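You operate a simulated robot arm through the tools that you are given. There is no shell and no other tool.

Carry out the task below with a simulated robot arm. There is one attempt and no reset: what you move stays moved.

JOB
Raise the deck and sit it on its 70 cm lock.
Fine: use the pendant buttons; lowering dial on 2 before it comes down; lock lever back to lock; pack switch off at the end.
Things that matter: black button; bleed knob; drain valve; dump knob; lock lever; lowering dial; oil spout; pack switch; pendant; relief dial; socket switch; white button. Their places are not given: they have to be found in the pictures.

Only the result counts: the job must be done as asked and must still hold three seconds after the hand-in. Knocking over, shifting, dropping, spilling or breaking anything else fails it.

ROBOT AND FRAMES
A 7-joint arm with a three-finger gripper, fixed in place. Base frame: the origin is on the floor under the middle of its stand, x ahead of it, y to its left, z up. Lengths are in cm, angles in rad, forces in N, time in s.
It reaches about 134.2 cm from its shoulder. Its first joint turns from -2.897 to 2.897 rad. Payload 2.69 kg.
The TCP is the grasp point between the finger pads, 3 cm short of the fingertips. In the tool frame z runs along the fingers and y along their closing line. The gripper opens to 12.8 cm; its body begins 11.7 cm behind the TCP.
Orientation is told as [roll, pitch, yaw] about the base's x, y, z axes, in that order, counted from this pose: with the fingers straight down and closing along the base's y, the tool's x points along the base's -x, its y along +y and its z along -z.

CONTROLS
- The arm moves only by the tool arm_command. Its argument "plan" is a list of rows, each a list of 7 numbers: the shift along the tool's x, y, z in cm, then the turn, a rotation vector about the tool's x, y, z in rad, then the finger opening in cm, from 0 to 12.8. In form: [[x, y, z, wx, wy, wz, fingers], ...]. A call has 1 to 20 rows; each row is the pose to reach, as a shift and turn from the pose commanded when the call began, along the tool's axes at that moment. A row lasts 0.2 s, in which the tool goes at most 5 cm and 0.15 rad; a call with a longer step from one row to the next is refused whole, and so is a gripper value outside its range. A pose out of reach is approached as far as the arm can. The call stops where the force on the tool passes 90 N (or 10 N more than at its start, if that is more) or the arm is blocked; 0.2 s more then pass. The fingers move at their own pace (about 12.7 cm/s each) and stop on an object; they squeeze with about 21 N. The grip force told is the motor's: it shows also when the fingers shut on nothing. Time passes only in rows, and 0.2 s behind the last, so rows that repeat a pose let the fingers close. The reply holds the time, the measured pose of the TCP, the force on the tool along the base axes, the opening and the grip force, in the units named above and with some noise, with the torque about the TCP (base axes, N m) and any sound that the robot's microphone picked up, and new pictures: "pictures" is both (left out), scene, wrist or none.
- Cameras (640 x 400 px; columns grow to the right, rows downward): "scene" is fixed at [39.92, -49.73, 142.58]; the picture's right is [0.81, -0.59, 0.00], its down [-0.54, -0.73, -0.43] and it looks along [0.25, 0.34, -0.91] (base axes); focal length 214 px, centre (320, 200). "wrist" rides on the gripper at [5.8, 5.4, -13.1] in the tool frame; the picture's right is [-0.68, 0.74, 0.00], its down [-0.62, -0.56, -0.55] and it looks along [-0.40, -0.37, 0.84] (tool axes); focal length 234 px, centre (320, 200).
- slide_trunk(by): moves the trunk up (or, below 0, down) by that many cm; the arm rides with it, the base frame stays. It gives what a move gives, with no picture.
- locate(camera, pixels): there is no depth. For up to 12 entries [column, row, z] of the newest picture of that camera ("zoom" is the newest enlarged one), the place [x, y] in the base frame at which the ray of that pixel passes the height z, good to about 0.3 cm. It takes no simulated time.
- zoom(camera, box): a new picture of the part [left, top, right, bottom] of that camera's present view, enlarged. It takes no simulated time.
- finish_job(): hands the job in; it is judged then, once.

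Open the gripper and draw the arm clear of the work before you hand the job in, unless the task says otherwise.

The tools are called after "Call:" by a JSON object that holds its "api" and its "payload". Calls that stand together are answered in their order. arm_command: Moves the arm, as the interface text tells. Its arguments: {"type":"object","properties":{"plan":{"type":"array","items":{"type":"array","items":{"type":"number"}}},"pictures":{"type":"string","enum":["both","scene","wrist","none"]}},"required":["plan"]} The other tools are called the same way: slide_trunk (by) moves the trunk up or down; locate (camera, pixels) gives the place at which the rays of pixels pass given heights; zoom (camera, box) takes an enlarged picture of a part of a camera's view; finish_job () hands the job in.

At the start:

```text
time: 0.0
position: [55.13, 50.99, 98.83]
tcp_rot: [0.0, 0.001, 0.0]
wrist_force: [1.9, -0.4, -0.5]
wrist_torque: [-0.02, 0.01, 0.01]
opening: 12.78
grip_force: 0.1
trunk travel left (down, up): [-15.0, 20.0]
```

scene: 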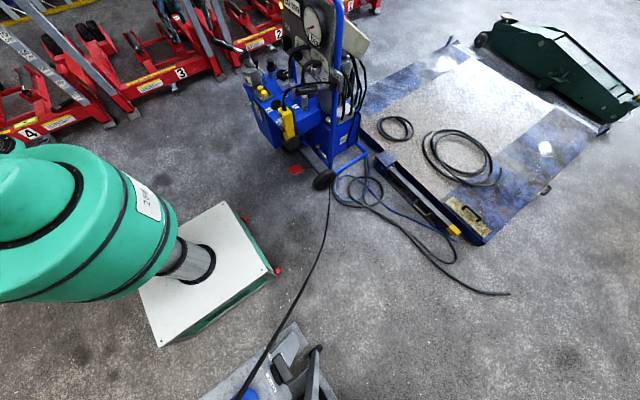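
wrist: 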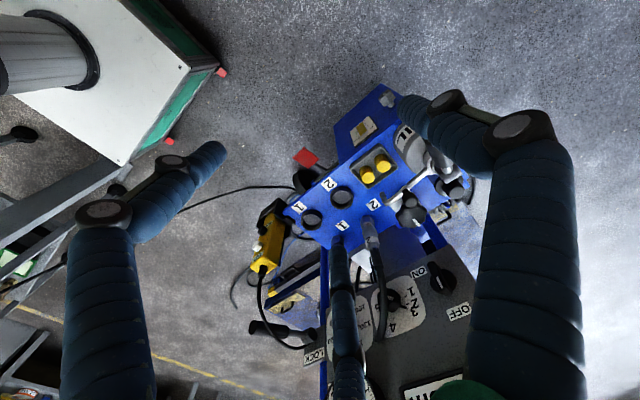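

I begin by enlarging the parts of the views around the blue pump cart and the panel so I can identify the controls.

Call:
{"api": "zoom", "payload": {"camera": "scene", "box": [230, 0, 390, 100]}}

Call:
{"api": "zoom", "payload": {"camera": "scene", "box": [230, 60, 390, 200]}}

Call:
{"api": "zoom", "payload": {"camera": "wrist", "box": [230, 80, 480, 260]}}

Call:
{"api": "zoom", "payload": {"camera": "wrist", "box": [230, 230, 480, 400]}}

Call:
{"api": "zoom", "payload": {"camera": "scene", "box": [340, 30, 640, 260]}}

Call:
{"api": "zoom", "payload": {"camera": "scene", "box": [180, 300, 380, 400]}}

```text
4.00 times, centred on (310, 50) of scene
```

zoom: 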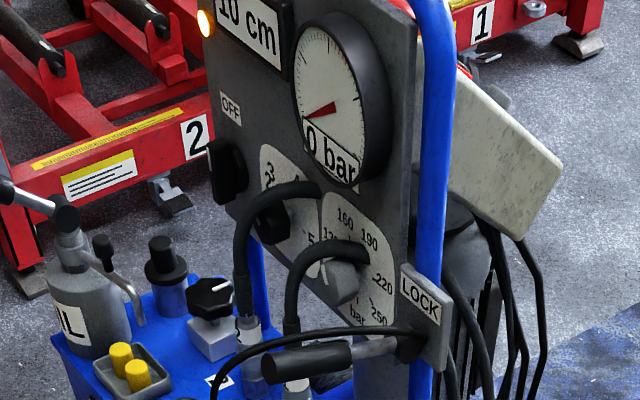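

```text
2.86 times, centred on (310, 130) of scene
```

zoom: 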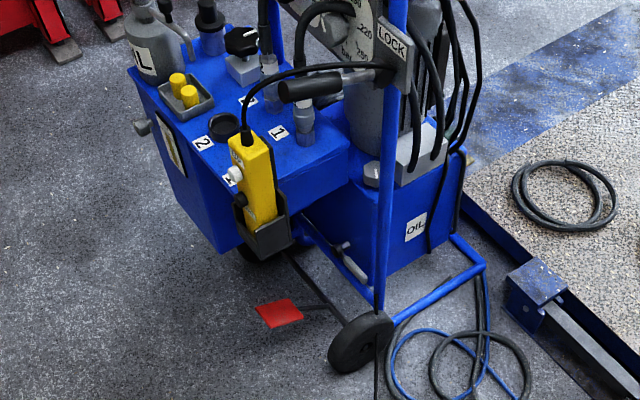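

```text
2.22 times, centred on (355, 170) of wrist
```

zoom: 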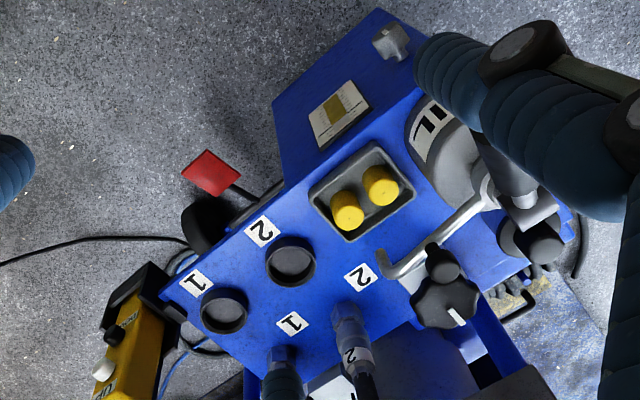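

```text
2.35 times, centred on (355, 315) of wrist
```

zoom: 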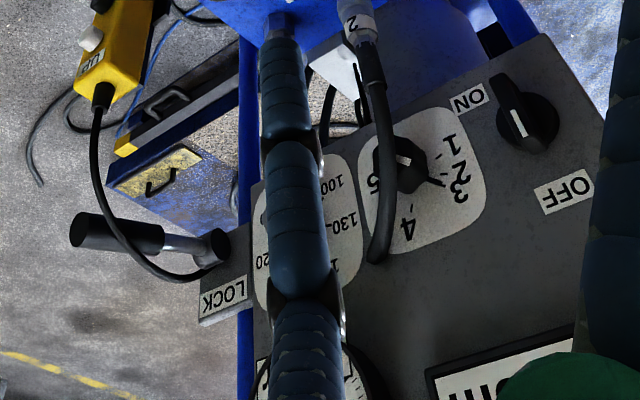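

```text
1.74 times, centred on (490, 145) of scene
```

zoom: 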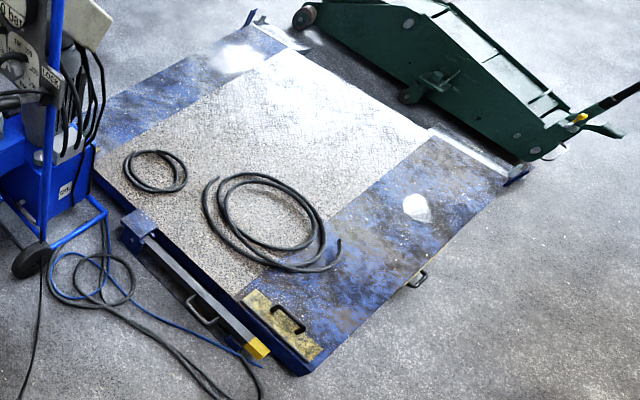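

```text
3.20 times, centred on (280, 350) of scene
```

zoom: 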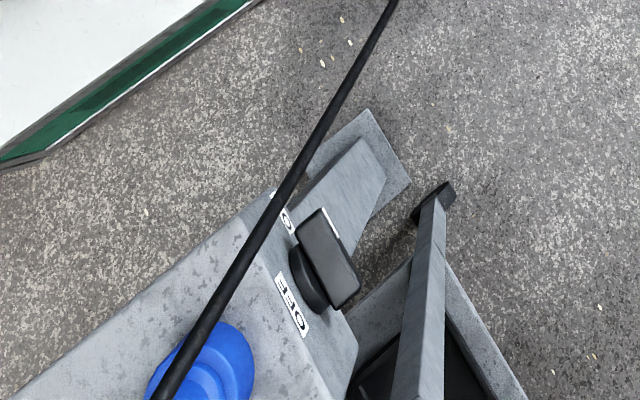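

The cart shows a pendant (~(287,123) scene), panel dials, lock lever and a socket at bottom. I zoom more tightly to read labels and states.

Call:
{"api": "zoom", "payload": {"camera": "wrist", "box": [240, 195, 300, 275]}}

Call:
{"api": "zoom", "payload": {"camera": "wrist", "box": [360, 255, 480, 335]}}

Call:
{"api": "zoom", "payload": {"camera": "scene", "box": [265, 95, 315, 150]}}

Call:
{"api": "zoom", "payload": {"camera": "scene", "box": [275, 20, 345, 100]}}

Call:
{"api": "zoom", "payload": {"camera": "scene", "box": [235, 50, 305, 105]}}

Call:
{"api": "zoom", "payload": {"camera": "scene", "box": [250, 350, 310, 400]}}

Call:
{"api": "zoom", "payload": {"camera": "wrist", "box": [330, 80, 420, 150]}}

Call:
{"api": "zoom", "payload": {"camera": "scene", "box": [370, 140, 480, 250]}}

```text
5.00 times, centred on (270, 235) of wrist
```

zoom: 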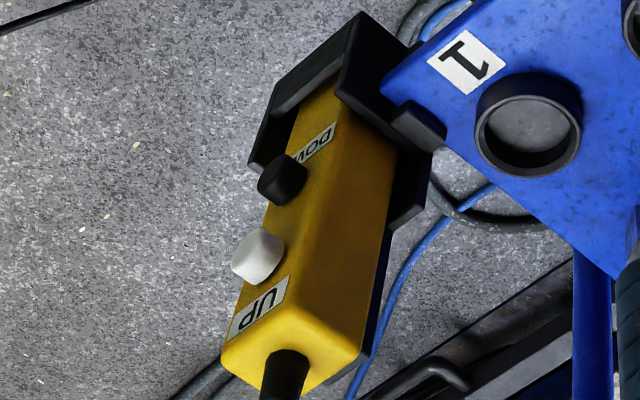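

```text
5.00 times, centred on (420, 295) of wrist
```

zoom: 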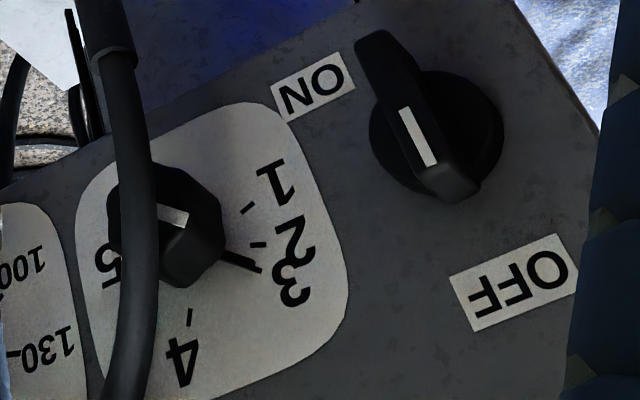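

```text
7.27 times, centred on (290, 122) of scene
```

zoom: 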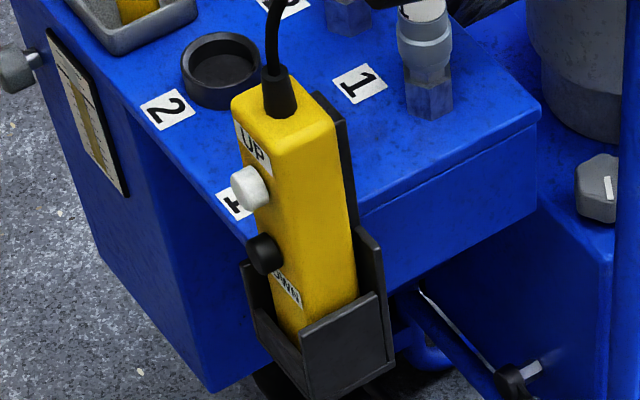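

```text
5.00 times, centred on (310, 60) of scene
```

zoom: 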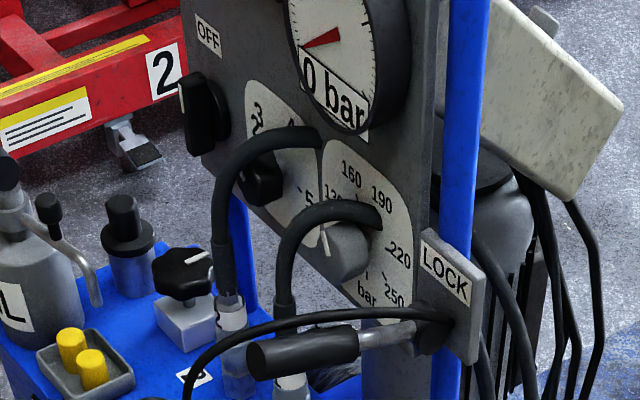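

```text
7.27 times, centred on (270, 78) of scene
```

zoom: 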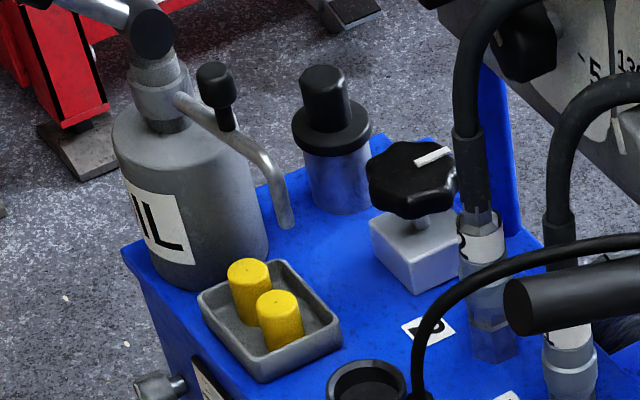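

```text
8.00 times, centred on (280, 375) of scene
```

zoom: 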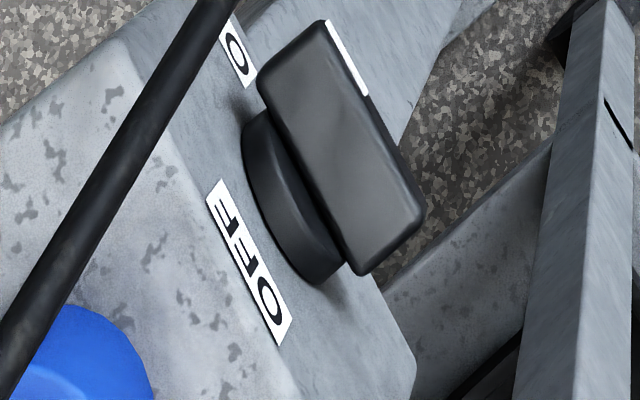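

```text
5.71 times, centred on (375, 115) of wrist
```

zoom: 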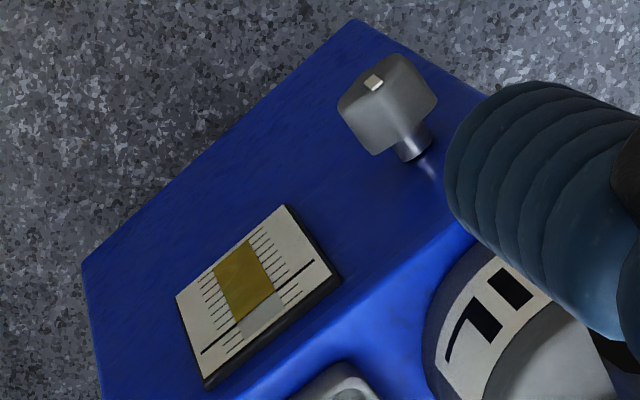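

```text
3.64 times, centred on (425, 195) of scene
```

zoom: 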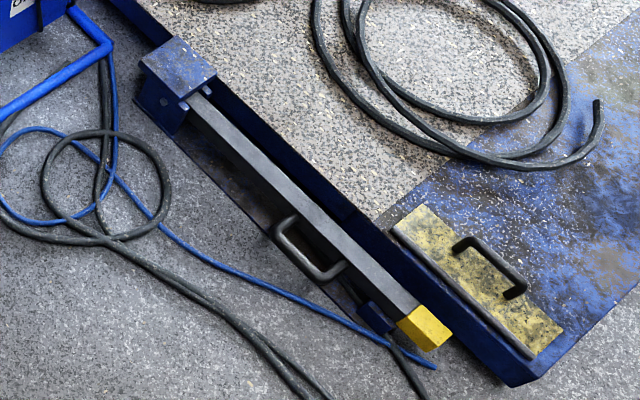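

Pendant reads UP by the white button and DOWN by the black one; the pack switch and dials are on the grey panel. Next I get two-height rays from both cameras to triangulate positions.

Call:
{"api": "locate", "payload": {"camera": "scene", "pixels": [[286, 43, 40], [286, 43, 90], [298.4, 55.6, 40], [298.4, 55.6, 90], [333, 87, 40], [333, 87, 90], [297, 92, 40], [297, 92, 90], [280.1, 120.9, 40], [280.1, 120.9, 90], [282.7, 74.5, 40], [282.7, 74.5, 90]]}}

Call:
{"api": "locate", "payload": {"camera": "wrist", "pixels": [[440, 280, 40], [440, 280, 90], [390, 300, 40], [390, 300, 90], [308, 335, 40], [308, 335, 90], [256, 328.6, 40], [256, 328.6, 90], [257.6, 246.6, 40], [257.6, 246.6, 90], [411, 215, 40], [411, 215, 90]]}}

Call:
{"api": "locate", "payload": {"camera": "scene", "pixels": [[282.2, 129.8, 40], [282.2, 129.8, 90], [315, 70, 40], [315, 70, 90], [312, 30, 40], [312, 30, 90], [263, 367, 40], [263, 367, 60], [263, 367, 90], [480, 242, 0], [480, 242, 10], [604, 132, 10]]}}

Call:
{"api": "locate", "payload": {"camera": "wrist", "pixels": [[262.6, 231, 40], [262.6, 231, 90]]}}

```text
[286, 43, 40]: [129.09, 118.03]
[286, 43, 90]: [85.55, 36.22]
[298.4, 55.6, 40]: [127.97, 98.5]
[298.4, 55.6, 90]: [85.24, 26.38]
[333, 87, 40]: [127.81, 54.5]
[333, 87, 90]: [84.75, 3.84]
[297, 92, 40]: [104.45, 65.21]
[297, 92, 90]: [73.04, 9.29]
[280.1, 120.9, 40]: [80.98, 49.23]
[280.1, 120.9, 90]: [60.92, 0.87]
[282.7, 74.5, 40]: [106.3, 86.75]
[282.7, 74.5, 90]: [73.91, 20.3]
```

```text
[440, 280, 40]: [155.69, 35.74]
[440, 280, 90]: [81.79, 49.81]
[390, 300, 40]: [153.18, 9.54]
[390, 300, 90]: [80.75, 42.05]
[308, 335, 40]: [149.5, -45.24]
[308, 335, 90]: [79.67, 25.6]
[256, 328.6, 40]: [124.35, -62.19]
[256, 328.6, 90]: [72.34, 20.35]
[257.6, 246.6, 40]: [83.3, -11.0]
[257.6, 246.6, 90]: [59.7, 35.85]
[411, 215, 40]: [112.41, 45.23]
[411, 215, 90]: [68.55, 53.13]
```

```text
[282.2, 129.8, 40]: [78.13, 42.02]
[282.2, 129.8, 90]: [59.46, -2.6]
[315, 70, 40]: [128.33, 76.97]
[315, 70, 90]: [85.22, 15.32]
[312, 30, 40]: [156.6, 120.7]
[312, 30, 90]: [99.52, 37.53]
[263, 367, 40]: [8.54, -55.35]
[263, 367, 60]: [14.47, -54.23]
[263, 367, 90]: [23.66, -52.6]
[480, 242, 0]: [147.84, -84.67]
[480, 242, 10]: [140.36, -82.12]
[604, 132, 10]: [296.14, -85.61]
```

```text
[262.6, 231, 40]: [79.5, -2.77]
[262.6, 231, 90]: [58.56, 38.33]
```

Triangulation puts the panel controls near x≈92, z≈82 (pack switch y≈48, lowering dial y≈37, relief y≈24, lock lever pivot y≈13) and the pendant buttons near (68, 18.7). I pitch the tool 45° toward the panel to view it more frontally.

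Call:
{"api": "arm_command", "payload": {"plan": [[-0.8, -1, 0.7, 0, -0.098, 0, 12.8], [-1.6, -2, 1.45, 0, -0.196, 0, 12.8], [-2.4, -3, 2.2, 0, -0.294, 0, 12.8], [-3.2, -4, 2.9, 0, -0.392, 0, 12.8], [-4, -5, 3.6, 0, -0.49, 0, 12.8], [-4.8, -6, 4.35, 0, -0.588, 0, 12.8], [-5.6, -7, 5.1, 0, -0.686, 0, 12.8], [-6.4, -8, 5.8, 0, -0.785, 0, 12.8]]}}

```text
time: 1.8
position: [61.56, 42.83, 92.97]
tcp_rot: [0.002, -0.787, 0.002]
wrist_force: [0.4, 0.0, -0.1]
wrist_torque: [0.0, 0.06, -0.02]
opening: 12.78
grip_force: 0.1
trunk travel left (down, up): [-15.0, 20.0]
```

scene: 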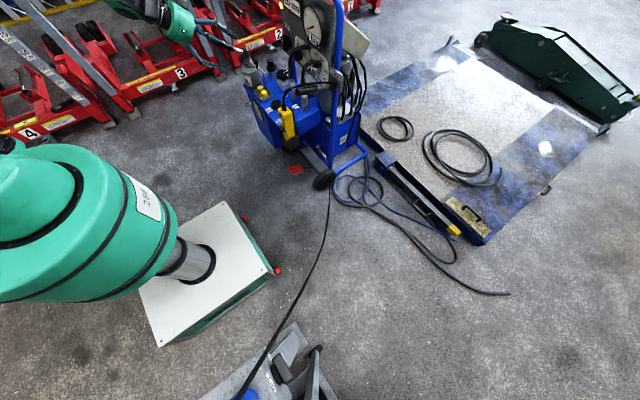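
wrist: 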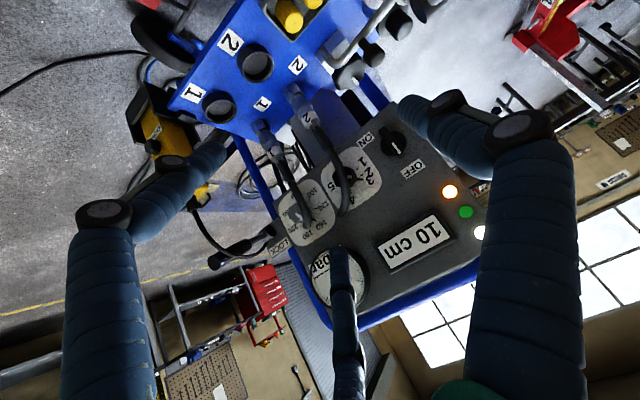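

The panel is now seen nearly frontally (upside down), with the "10 cm" display at (412,240) and three lamps near (450-480,190-232). I enlarge the panel parts.

Call:
{"api": "zoom", "payload": {"camera": "wrist", "box": [340, 110, 500, 210]}}

Call:
{"api": "zoom", "payload": {"camera": "wrist", "box": [200, 160, 360, 280]}}

Call:
{"api": "zoom", "payload": {"camera": "wrist", "box": [380, 170, 500, 280]}}

Call:
{"api": "zoom", "payload": {"camera": "wrist", "box": [320, 0, 440, 110]}}

Call:
{"api": "zoom", "payload": {"camera": "wrist", "box": [120, 60, 240, 200]}}

Call:
{"api": "zoom", "payload": {"camera": "wrist", "box": [320, 140, 390, 210]}}

```text
4.00 times, centred on (420, 160) of wrist
```

zoom: 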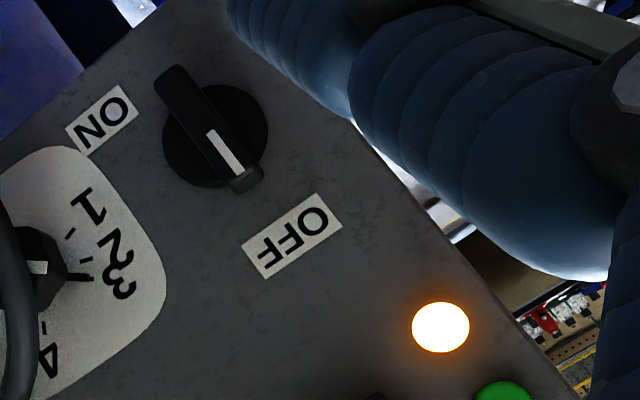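

```text
3.33 times, centred on (280, 220) of wrist
```

zoom: 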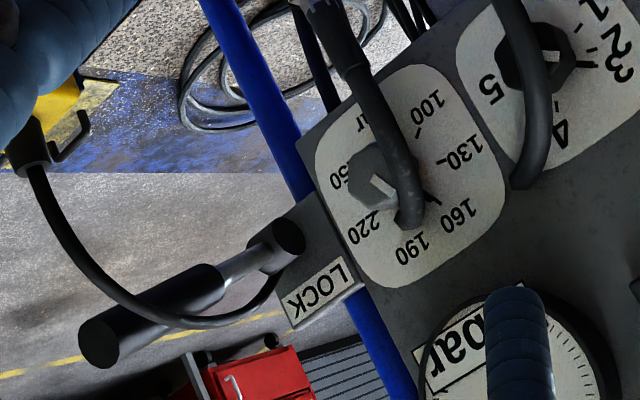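

```text
3.64 times, centred on (440, 225) of wrist
```

zoom: 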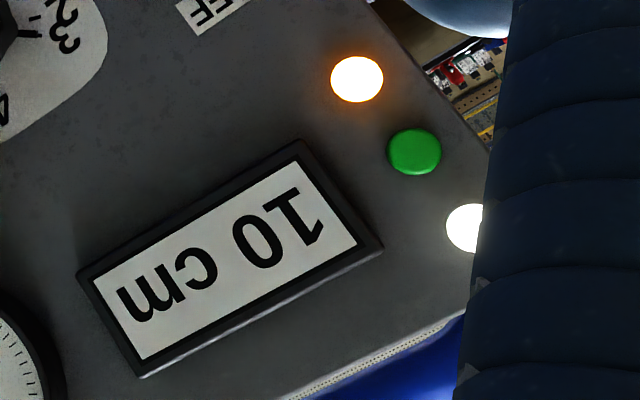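

```text
3.64 times, centred on (380, 55) of wrist
```

zoom: 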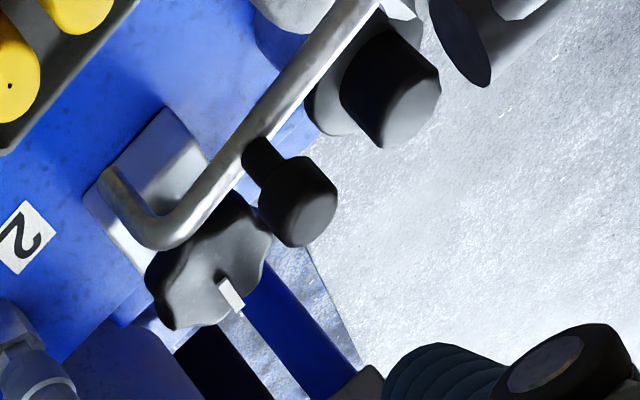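

```text
2.86 times, centred on (180, 130) of wrist
```

zoom: 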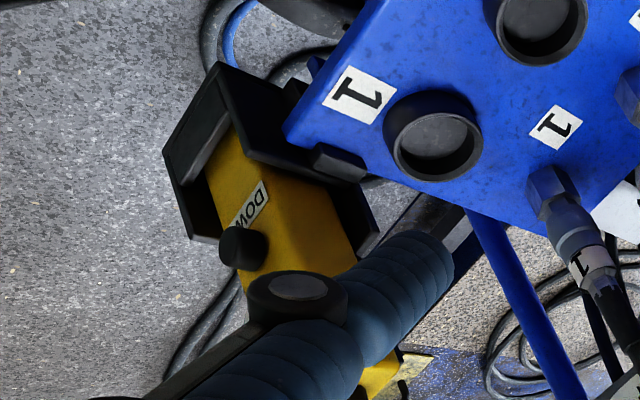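

```text
5.71 times, centred on (355, 175) of wrist
```

zoom: 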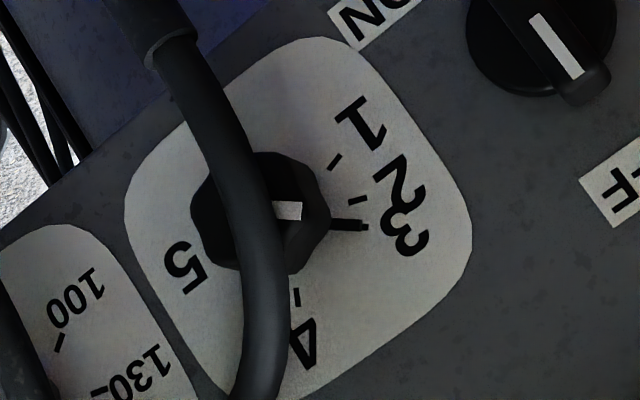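

The pack switch's white mark (≈(397,149)) points to the OFF side, lowering dial's mark points toward 3; I locate labels on the panel to determine the dial angles.

Call:
{"api": "locate", "payload": {"camera": "wrist", "pixels": [[413, 168.75, 80], [413, 168.75, 90], [365.25, 139.5, 75], [365.25, 139.5, 85], [393.75, 144.25, 75], [393.75, 144.25, 85], [344.9, 177.1, 75], [344.9, 177.1, 85], [361.7, 161.9, 75], [361.7, 161.9, 85], [369, 171.9, 75], [369, 171.9, 85]]}}

Call:
{"api": "locate", "payload": {"camera": "wrist", "pixels": [[369.9, 181.2, 75], [369.9, 181.2, 85], [352.4, 200.4, 80], [352.4, 200.4, 90], [331.4, 187.3, 75], [331.4, 187.3, 85], [283.5, 247, 80], [283.5, 247, 90]]}}

```text
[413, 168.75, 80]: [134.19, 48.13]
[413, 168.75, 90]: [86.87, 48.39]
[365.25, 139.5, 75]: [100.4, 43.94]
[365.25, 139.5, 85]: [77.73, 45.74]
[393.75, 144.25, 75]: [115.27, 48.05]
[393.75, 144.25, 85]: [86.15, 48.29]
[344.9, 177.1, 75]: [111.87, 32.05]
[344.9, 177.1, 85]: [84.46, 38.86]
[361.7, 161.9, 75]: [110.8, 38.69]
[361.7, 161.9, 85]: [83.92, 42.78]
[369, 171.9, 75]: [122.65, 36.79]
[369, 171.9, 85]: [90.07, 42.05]
```

```text
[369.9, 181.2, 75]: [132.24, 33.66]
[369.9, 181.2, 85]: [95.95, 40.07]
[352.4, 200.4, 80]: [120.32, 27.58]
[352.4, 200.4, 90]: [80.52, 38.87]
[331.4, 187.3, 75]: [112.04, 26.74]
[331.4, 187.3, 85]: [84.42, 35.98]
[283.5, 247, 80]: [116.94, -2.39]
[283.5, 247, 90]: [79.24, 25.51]
```

Dial pointer sits at 3 with numbers unevenly spaced; the lever is beside the LOCK plate. I look closer at the lever, bleed knob, drain and lamps from the fixed camera before touching anything.

Call:
{"api": "zoom", "payload": {"camera": "scene", "box": [290, 65, 350, 105]}}

Call:
{"api": "zoom", "payload": {"camera": "scene", "box": [305, 95, 365, 155]}}

Call:
{"api": "zoom", "payload": {"camera": "scene", "box": [240, 80, 290, 125]}}

Call:
{"api": "zoom", "payload": {"camera": "scene", "box": [270, 65, 300, 90]}}

Call:
{"api": "zoom", "payload": {"camera": "scene", "box": [280, 140, 340, 190]}}

Call:
{"api": "zoom", "payload": {"camera": "wrist", "box": [265, 180, 345, 260]}}

```text
10.00 times, centred on (320, 85) of scene
```

zoom: 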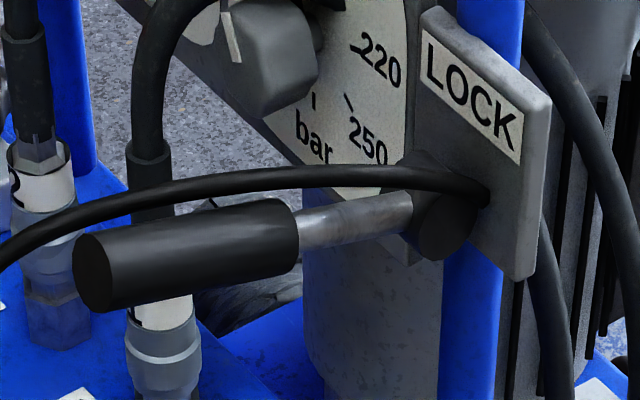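

```text
6.67 times, centred on (335, 125) of scene
```

zoom: 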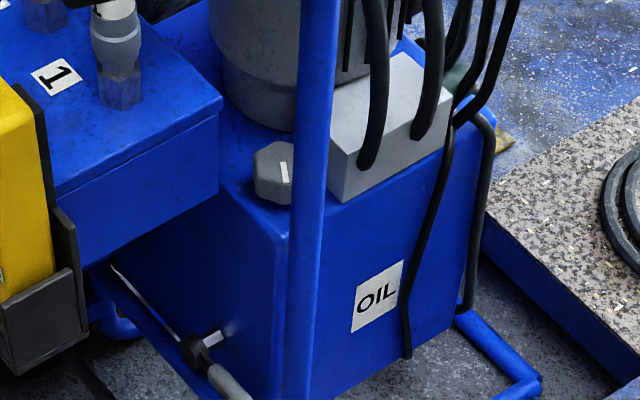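

```text
8.89 times, centred on (265, 102) of scene
```

zoom: 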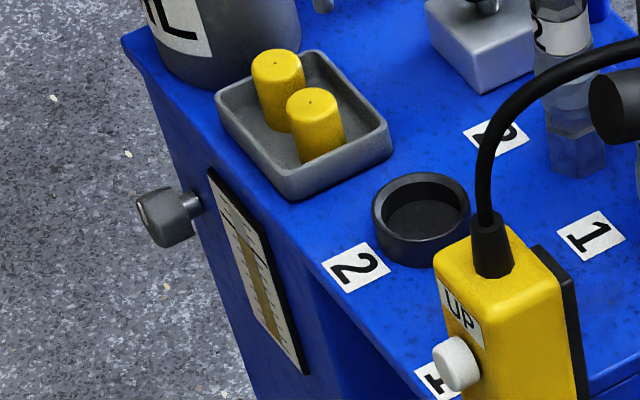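

```text
16.00 times, centred on (285, 78) of scene
```

zoom: 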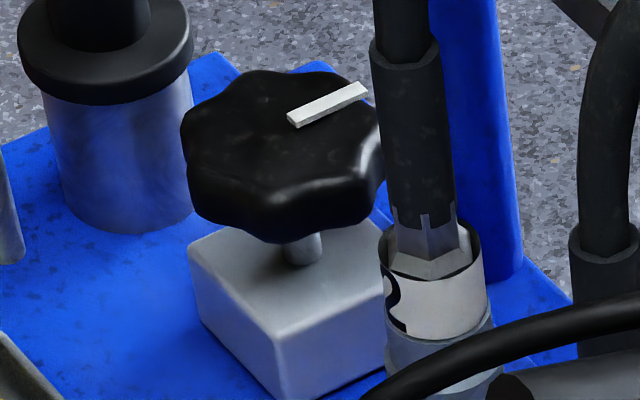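

```text
8.00 times, centred on (310, 165) of scene
```

zoom: 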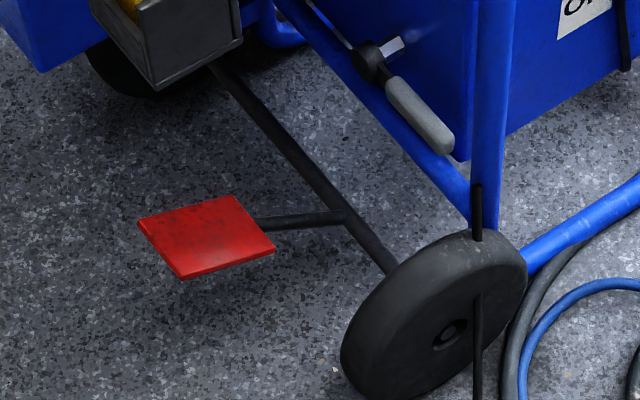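

```text
5.00 times, centred on (305, 220) of wrist
```

zoom: 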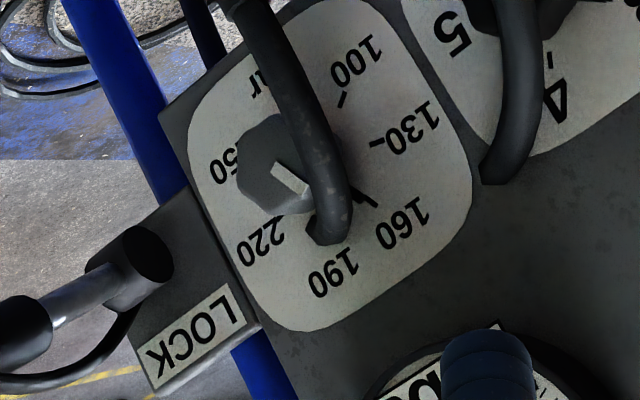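

The hose loops close in front of the lowering dial. I zoom strongly on the dial, switch and lamps to judge knob shape and clearances.

Call:
{"api": "zoom", "payload": {"camera": "wrist", "box": [325, 155, 380, 205]}}

Call:
{"api": "zoom", "payload": {"camera": "scene", "box": [280, 30, 320, 70]}}

Call:
{"api": "zoom", "payload": {"camera": "wrist", "box": [200, 205, 300, 285]}}

```text
8.00 times, centred on (352, 180) of wrist
```

zoom: 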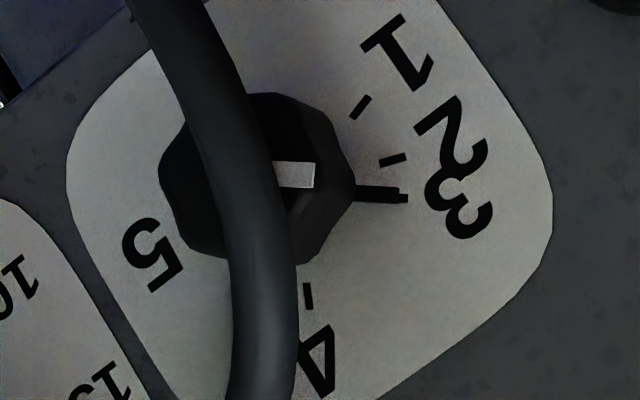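

```text
10.00 times, centred on (300, 50) of scene
```

zoom: 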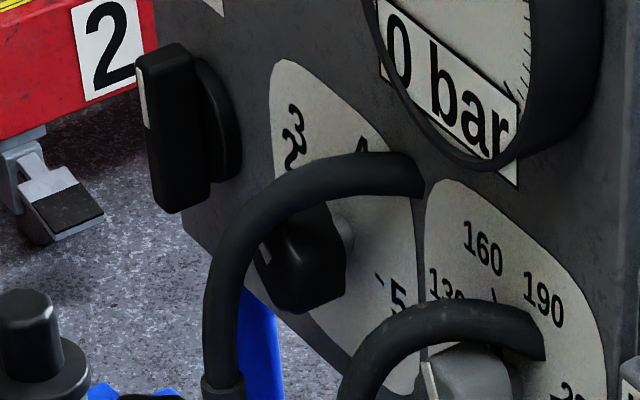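

```text
5.00 times, centred on (250, 245) of wrist
```

zoom: 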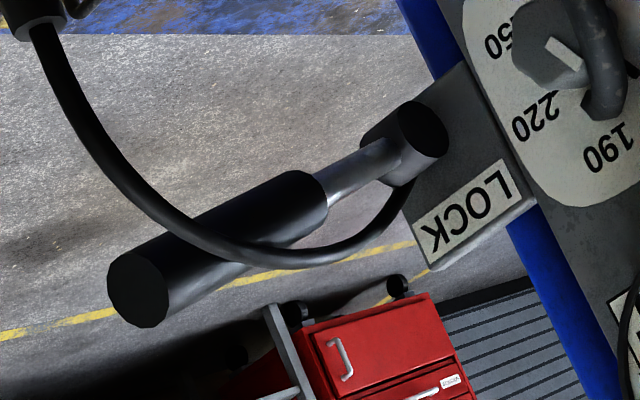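

I locate the dial ticks (zoom (360,106), (392,160), (405,198), (308,296)) to fit the dial centre and needed angle.

Call:
{"api": "locate", "payload": {"camera": "wrist", "pixels": [[357.3, 168.3, 75], [357.3, 168.3, 90], [361.3, 175, 75], [361.3, 175, 90], [362.8, 179.6, 75], [362.8, 179.6, 90], [350.8, 192, 75], [350.8, 192, 90], [348.9, 177, 75], [348.9, 177, 90]]}}

Call:
{"api": "locate", "payload": {"camera": "scene", "pixels": [[297, 40, 80], [297, 40, 90], [302.5, 43.8, 80], [302.5, 43.8, 90], [307.5, 61, 80], [307.5, 61, 90]]}}

```text
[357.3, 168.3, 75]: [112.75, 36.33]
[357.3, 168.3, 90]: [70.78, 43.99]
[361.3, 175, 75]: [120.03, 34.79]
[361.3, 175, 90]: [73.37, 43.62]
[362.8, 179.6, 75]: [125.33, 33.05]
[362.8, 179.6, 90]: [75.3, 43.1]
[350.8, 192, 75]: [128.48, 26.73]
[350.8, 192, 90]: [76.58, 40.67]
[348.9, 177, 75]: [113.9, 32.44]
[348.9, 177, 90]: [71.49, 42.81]
```

```text
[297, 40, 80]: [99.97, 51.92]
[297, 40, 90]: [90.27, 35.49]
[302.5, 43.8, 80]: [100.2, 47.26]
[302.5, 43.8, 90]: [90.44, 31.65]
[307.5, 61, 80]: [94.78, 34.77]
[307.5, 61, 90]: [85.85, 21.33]
```

The panel plane is at x≈93.7 and dial centre ≈(y 37.2, z 82.6). I close the fingers in free air to see their shape when shut.

Call:
{"api": "arm_command", "payload": {"plan": [[0, 0, 0, 0, 0, 0, 4], [0, 0, 0, 0, 0, 0, 4], [0, 0, 0, 0, 0, 0, 4], [0, 0, 0, 0, 0, 0, 4]], "pictures": "wrist"}}

```text
time: 2.8
position: [61.61, 42.86, 93.05]
tcp_rot: [0.0, -0.785, 0.004]
wrist_force: [-0.1, -0.7, 0.0]
wrist_torque: [-0.02, 0.04, 0.02]
opening: 4.0
grip_force: 0.1
trunk travel left (down, up): [-15.0, 20.0]
```

wrist: 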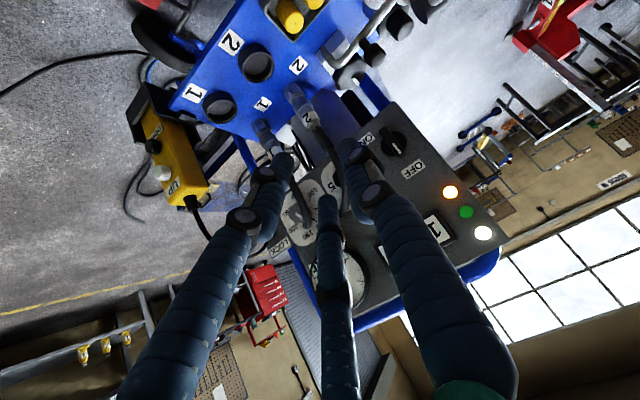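

With 4 cm opening the two right-hand fingers sit at about ±2.2 cm and the single finger on +y. I now bring the hand level (fingers along +x), about 20 cm short of the panel, to look at the hose/dial from the front.

Call:
{"api": "arm_command", "payload": {"plan": [[0.05, -0.36, 1.54, 0, -0.098, 0, 6], [0.1, -0.72, 3.08, 0, -0.196, 0, 6], [0.16, -1.09, 4.6, 0, -0.294, 0, 6], [0.21, -1.45, 6.15, 0, -0.393, 0, 6], [0.26, -1.8, 7.7, 0, -0.491, 0, 6], [0.31, -2.2, 9.2, 0, -0.589, 0, 6], [0.37, -2.5, 10.8, 0, -0.687, 0, 6], [0.42, -2.9, 12.3, 0, -0.785, 0, 6]]}}

```text
time: 4.6
position: [69.83, 40.11, 84.17]
tcp_rot: [2.365, -1.569, -2.363]
wrist_force: [0.7, 0.4, 0.0]
wrist_torque: [0.01, 0.12, 0.0]
opening: 5.99
grip_force: 0.0
trunk travel left (down, up): [-15.0, 20.0]
```

scene: 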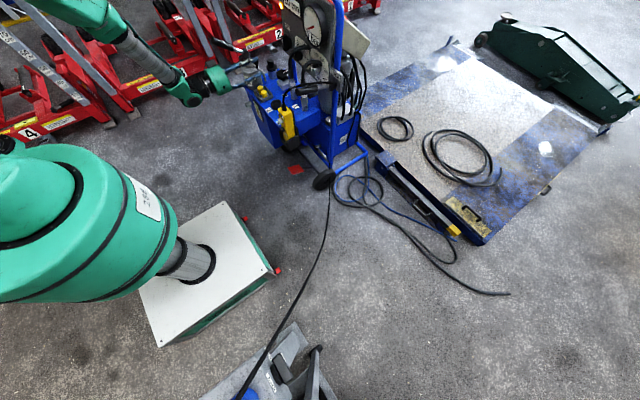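
wrist: 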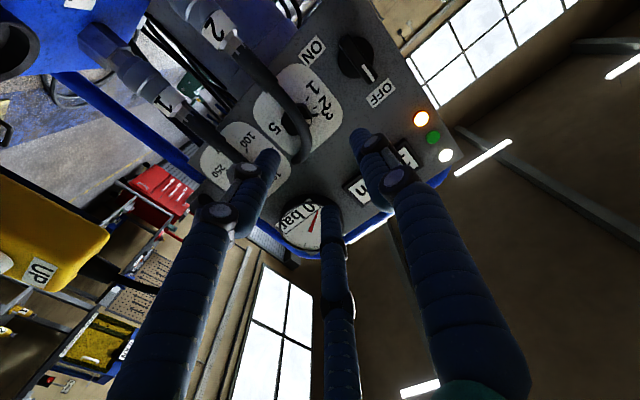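

The level pose works. I enlarge the dial/hose region at about (295,120) and the switch at (358,60).

Call:
{"api": "zoom", "payload": {"camera": "wrist", "box": [225, 50, 355, 180]}}

Call:
{"api": "zoom", "payload": {"camera": "wrist", "box": [310, 20, 410, 120]}}

Call:
{"api": "zoom", "payload": {"camera": "scene", "box": [150, 40, 310, 140]}}

Call:
{"api": "zoom", "payload": {"camera": "wrist", "box": [400, 90, 470, 180]}}

```text
3.08 times, centred on (290, 115) of wrist
```

zoom: 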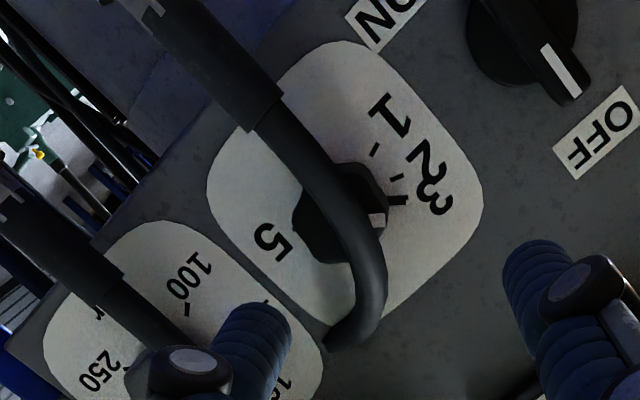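

```text
4.00 times, centred on (360, 70) of wrist
```

zoom: 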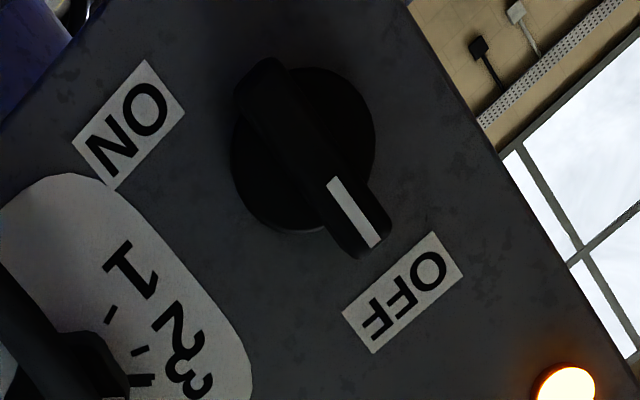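

```text
4.00 times, centred on (230, 90) of scene
```

zoom: 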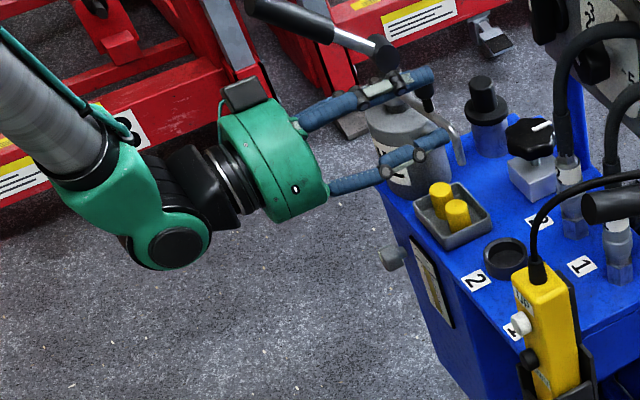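

```text
4.44 times, centred on (435, 135) of wrist
```

zoom: 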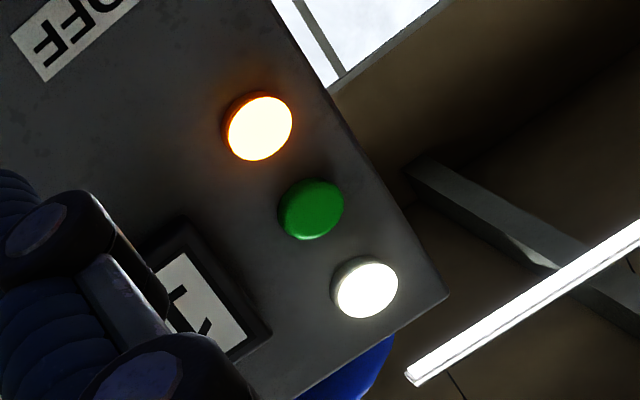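

Two-view fits: switch axis ≈ (y 48.05, z 82.5) with bar front at x≈90, hose passes the dial at about (87.3, 38, 82). I move sideways in line with the pack switch and forward to x≈82, fingers 5 cm open around the bar's line.

Call:
{"api": "arm_command", "payload": {"plan": [[0.4, 2, 0, 0, 0, 0, 5], [0.8, 4, 1, 0, 0, 0, 5], [1.2, 6, 2, 0, 0, 0, 5], [1.67, 7.94, 4, 0, 0, 0, 5], [1.67, 7.94, 7, 0, 0, 0, 5], [1.67, 7.94, 10, 0, 0, 0, 5], [1.67, 7.94, 12.5, 0, 0, 0, 5]]}}

```text
time: 6.2
position: [82.44, 47.89, 82.39]
tcp_rot: [0.127, -1.57, -0.125]
wrist_force: [-0.1, -0.1, 1.3]
wrist_torque: [0.01, 0.01, 0.07]
opening: 5.0
grip_force: 0.1
trunk travel left (down, up): [-15.0, 20.0]
```

scene: 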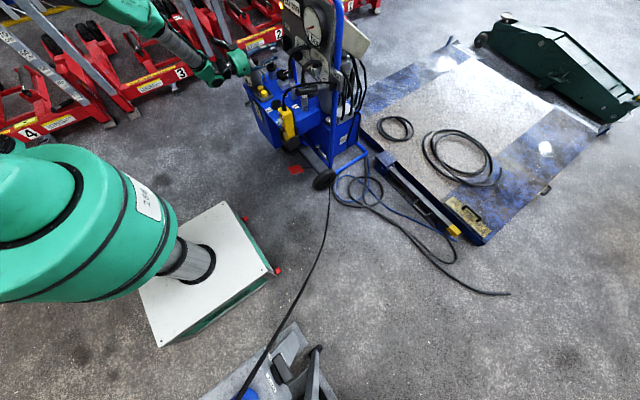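
wrist: 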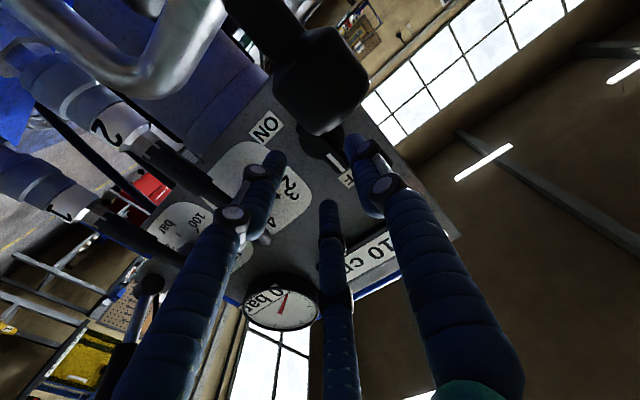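

The wrist view shows the oil-spout knob close below the hand (≈(76.6, 52.7, 77)), so gripping straight-on is tight. I'll close the fingers to a fist, lift and tilt the hand 0.2 rad, and push the switch bar around from its upper left instead.

Call:
{"api": "arm_command", "payload": {"plan": [[-1.0, 0.9, 0, 0, 0.05, 0, 0], [-2.0, 1.8, 0, 0, 0.1, 0, 0], [-3.0, 2.7, 0, 0, 0.15, 0, 0], [-4.1, 3.6, 0, 0, 0.2, 0, 0], [-4.1, 3.6, 0, 0, 0.2, 0, 0], [-4.1, 3.6, 0, 0, 0.2, 0, 0]]}}

```text
time: 7.6
position: [82.37, 51.4, 86.27]
tcp_rot: [-0.009, -1.368, 0.009]
wrist_force: [-0.8, -15.1, -6.9]
wrist_torque: [-0.94, -0.92, 2.24]
opening: 0.2
grip_force: 21.4
trunk travel left (down, up): [-15.0, 20.0]
```

scene: 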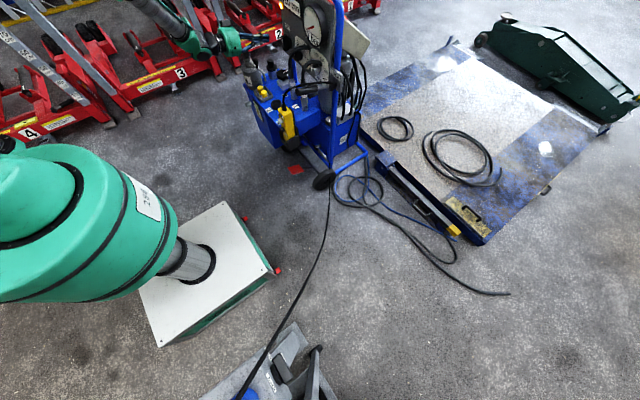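
wrist: 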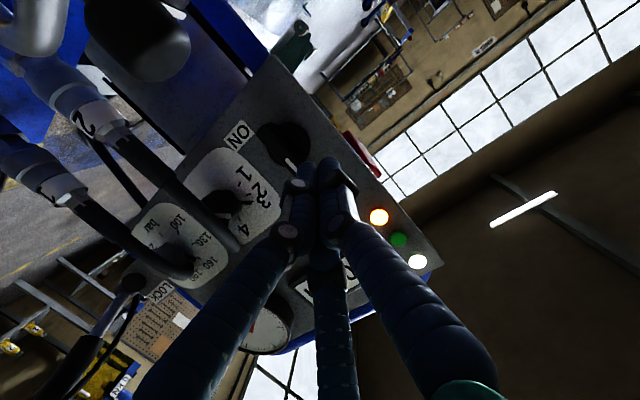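

A 15 N side force in −y means something is touching the hand on its +y side. I zoom the scene to see before moving.

Call:
{"api": "zoom", "payload": {"camera": "scene", "box": [180, 10, 300, 90]}}

Call:
{"api": "zoom", "payload": {"camera": "wrist", "box": [200, 100, 420, 260]}}

```text
5.00 times, centred on (240, 50) of scene
```

zoom: 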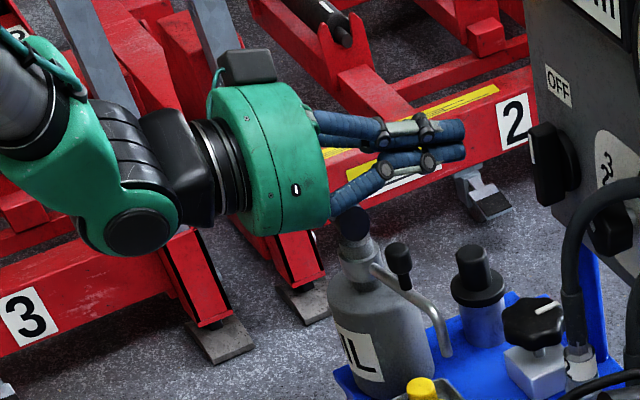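

```text
2.50 times, centred on (310, 180) of wrist
```

zoom: 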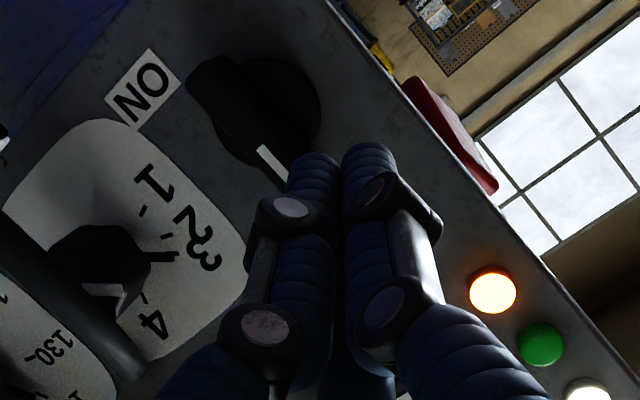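

The contact point works out near (67.6, 57.4, 82.8): the oil can's pump handle against the hand's side. I back off in −y at once.

Call:
{"api": "arm_command", "payload": {"plan": [[0, -1, 0, 0, 0, 0, 0], [0, -2.5, 0, 0, 0, 0, 0], [0, -4, 0, 0, 0, 0, 0], [0, -6, 0, 0, 0, 0, 0]]}}

Call:
{"api": "zoom", "payload": {"camera": "scene", "box": [180, 10, 300, 90]}}

```text
time: 8.6
position: [82.43, 45.46, 86.53]
tcp_rot: [0.005, -1.37, -0.004]
wrist_force: [0.4, -0.5, 0.2]
wrist_torque: [-0.02, 0.02, -0.02]
opening: 0.25
grip_force: 21.6
trunk travel left (down, up): [-15.0, 20.0]
```

scene: 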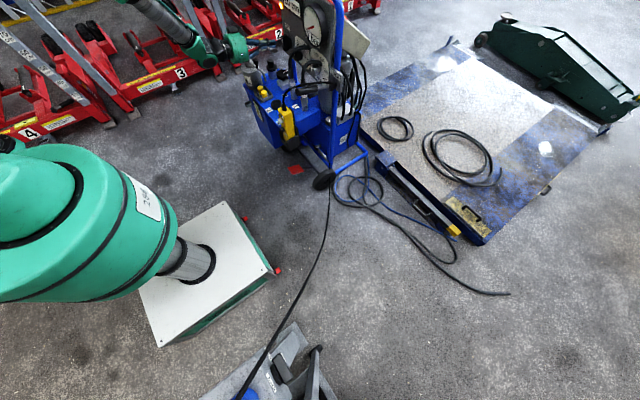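
wrist: 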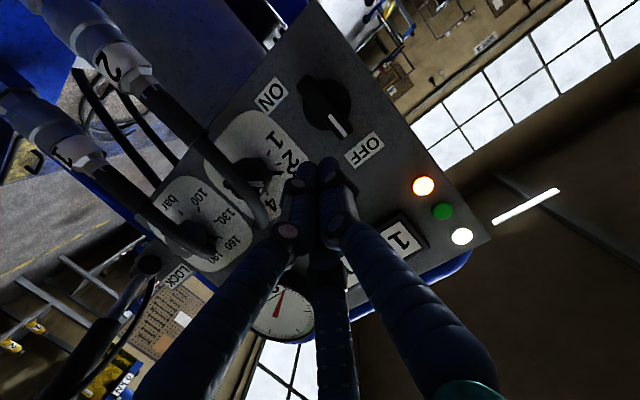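

```text
5.00 times, centred on (240, 50) of scene
```

zoom: 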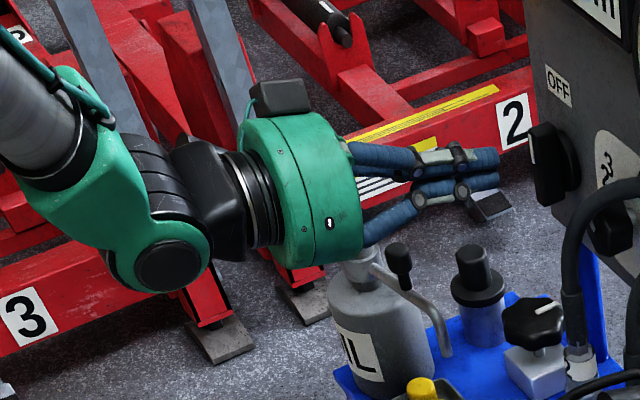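

Force is zero again and the oil can looks unmoved. I yaw the hand +0.2 rad so its body stays clear of the pump handle, and bring the fist to the upper left of the switch bar, still short of it.

Call:
{"api": "arm_command", "payload": {"plan": [[0, 0, 0, -0.098, 0, -0.02, 0], [0, 0, 0, -0.196, 0, -0.04, 0], [0.1, 1.2, 0.7, -0.196, 0, -0.04, 0], [0.2, 2.4, 1.4, -0.196, 0, -0.04, 0], [0.3, 3.6, 2.1, -0.196, 0, -0.04, 0], [0.37, 4.85, 2.83, -0.196, 0, -0.04, 0], [0.37, 4.85, 2.83, -0.196, 0, -0.04, 0]]}}

Call:
{"api": "zoom", "payload": {"camera": "wrist", "box": [200, 60, 420, 220]}}

Call:
{"api": "zoom", "payload": {"camera": "scene", "box": [220, 10, 320, 80]}}

```text
time: 10.2
position: [85.16, 50.38, 85.53]
tcp_rot: [0.0, -1.37, 0.201]
wrist_force: [0.8, 0.5, 0.4]
wrist_torque: [-0.01, -0.02, 0.02]
opening: 0.23
grip_force: 21.2
trunk travel left (down, up): [-15.0, 20.0]
```

scene: 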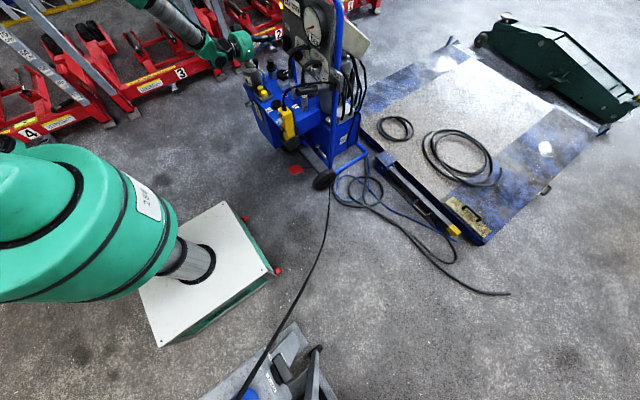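
wrist: 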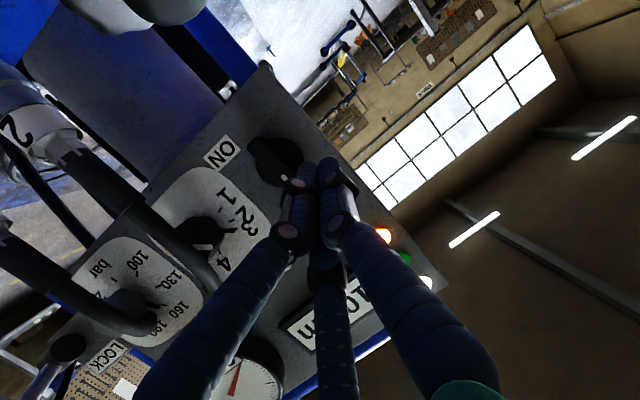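

```text
2.50 times, centred on (310, 140) of wrist
```

zoom: 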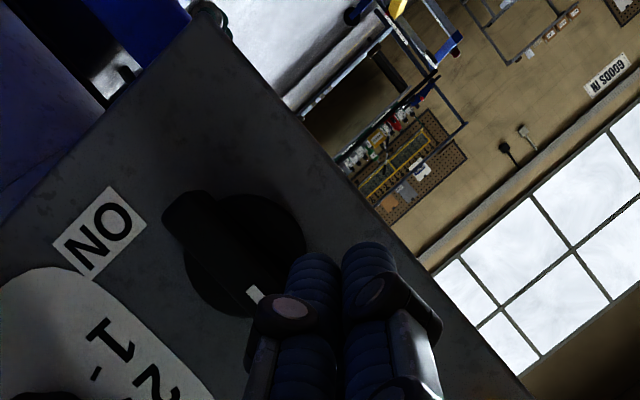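

```text
5.71 times, centred on (270, 45) of scene
```

zoom: 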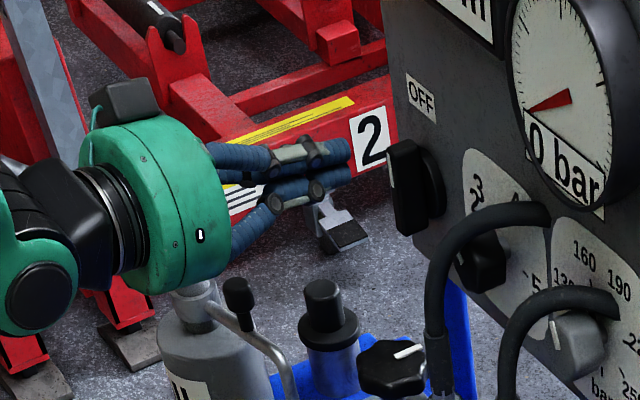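

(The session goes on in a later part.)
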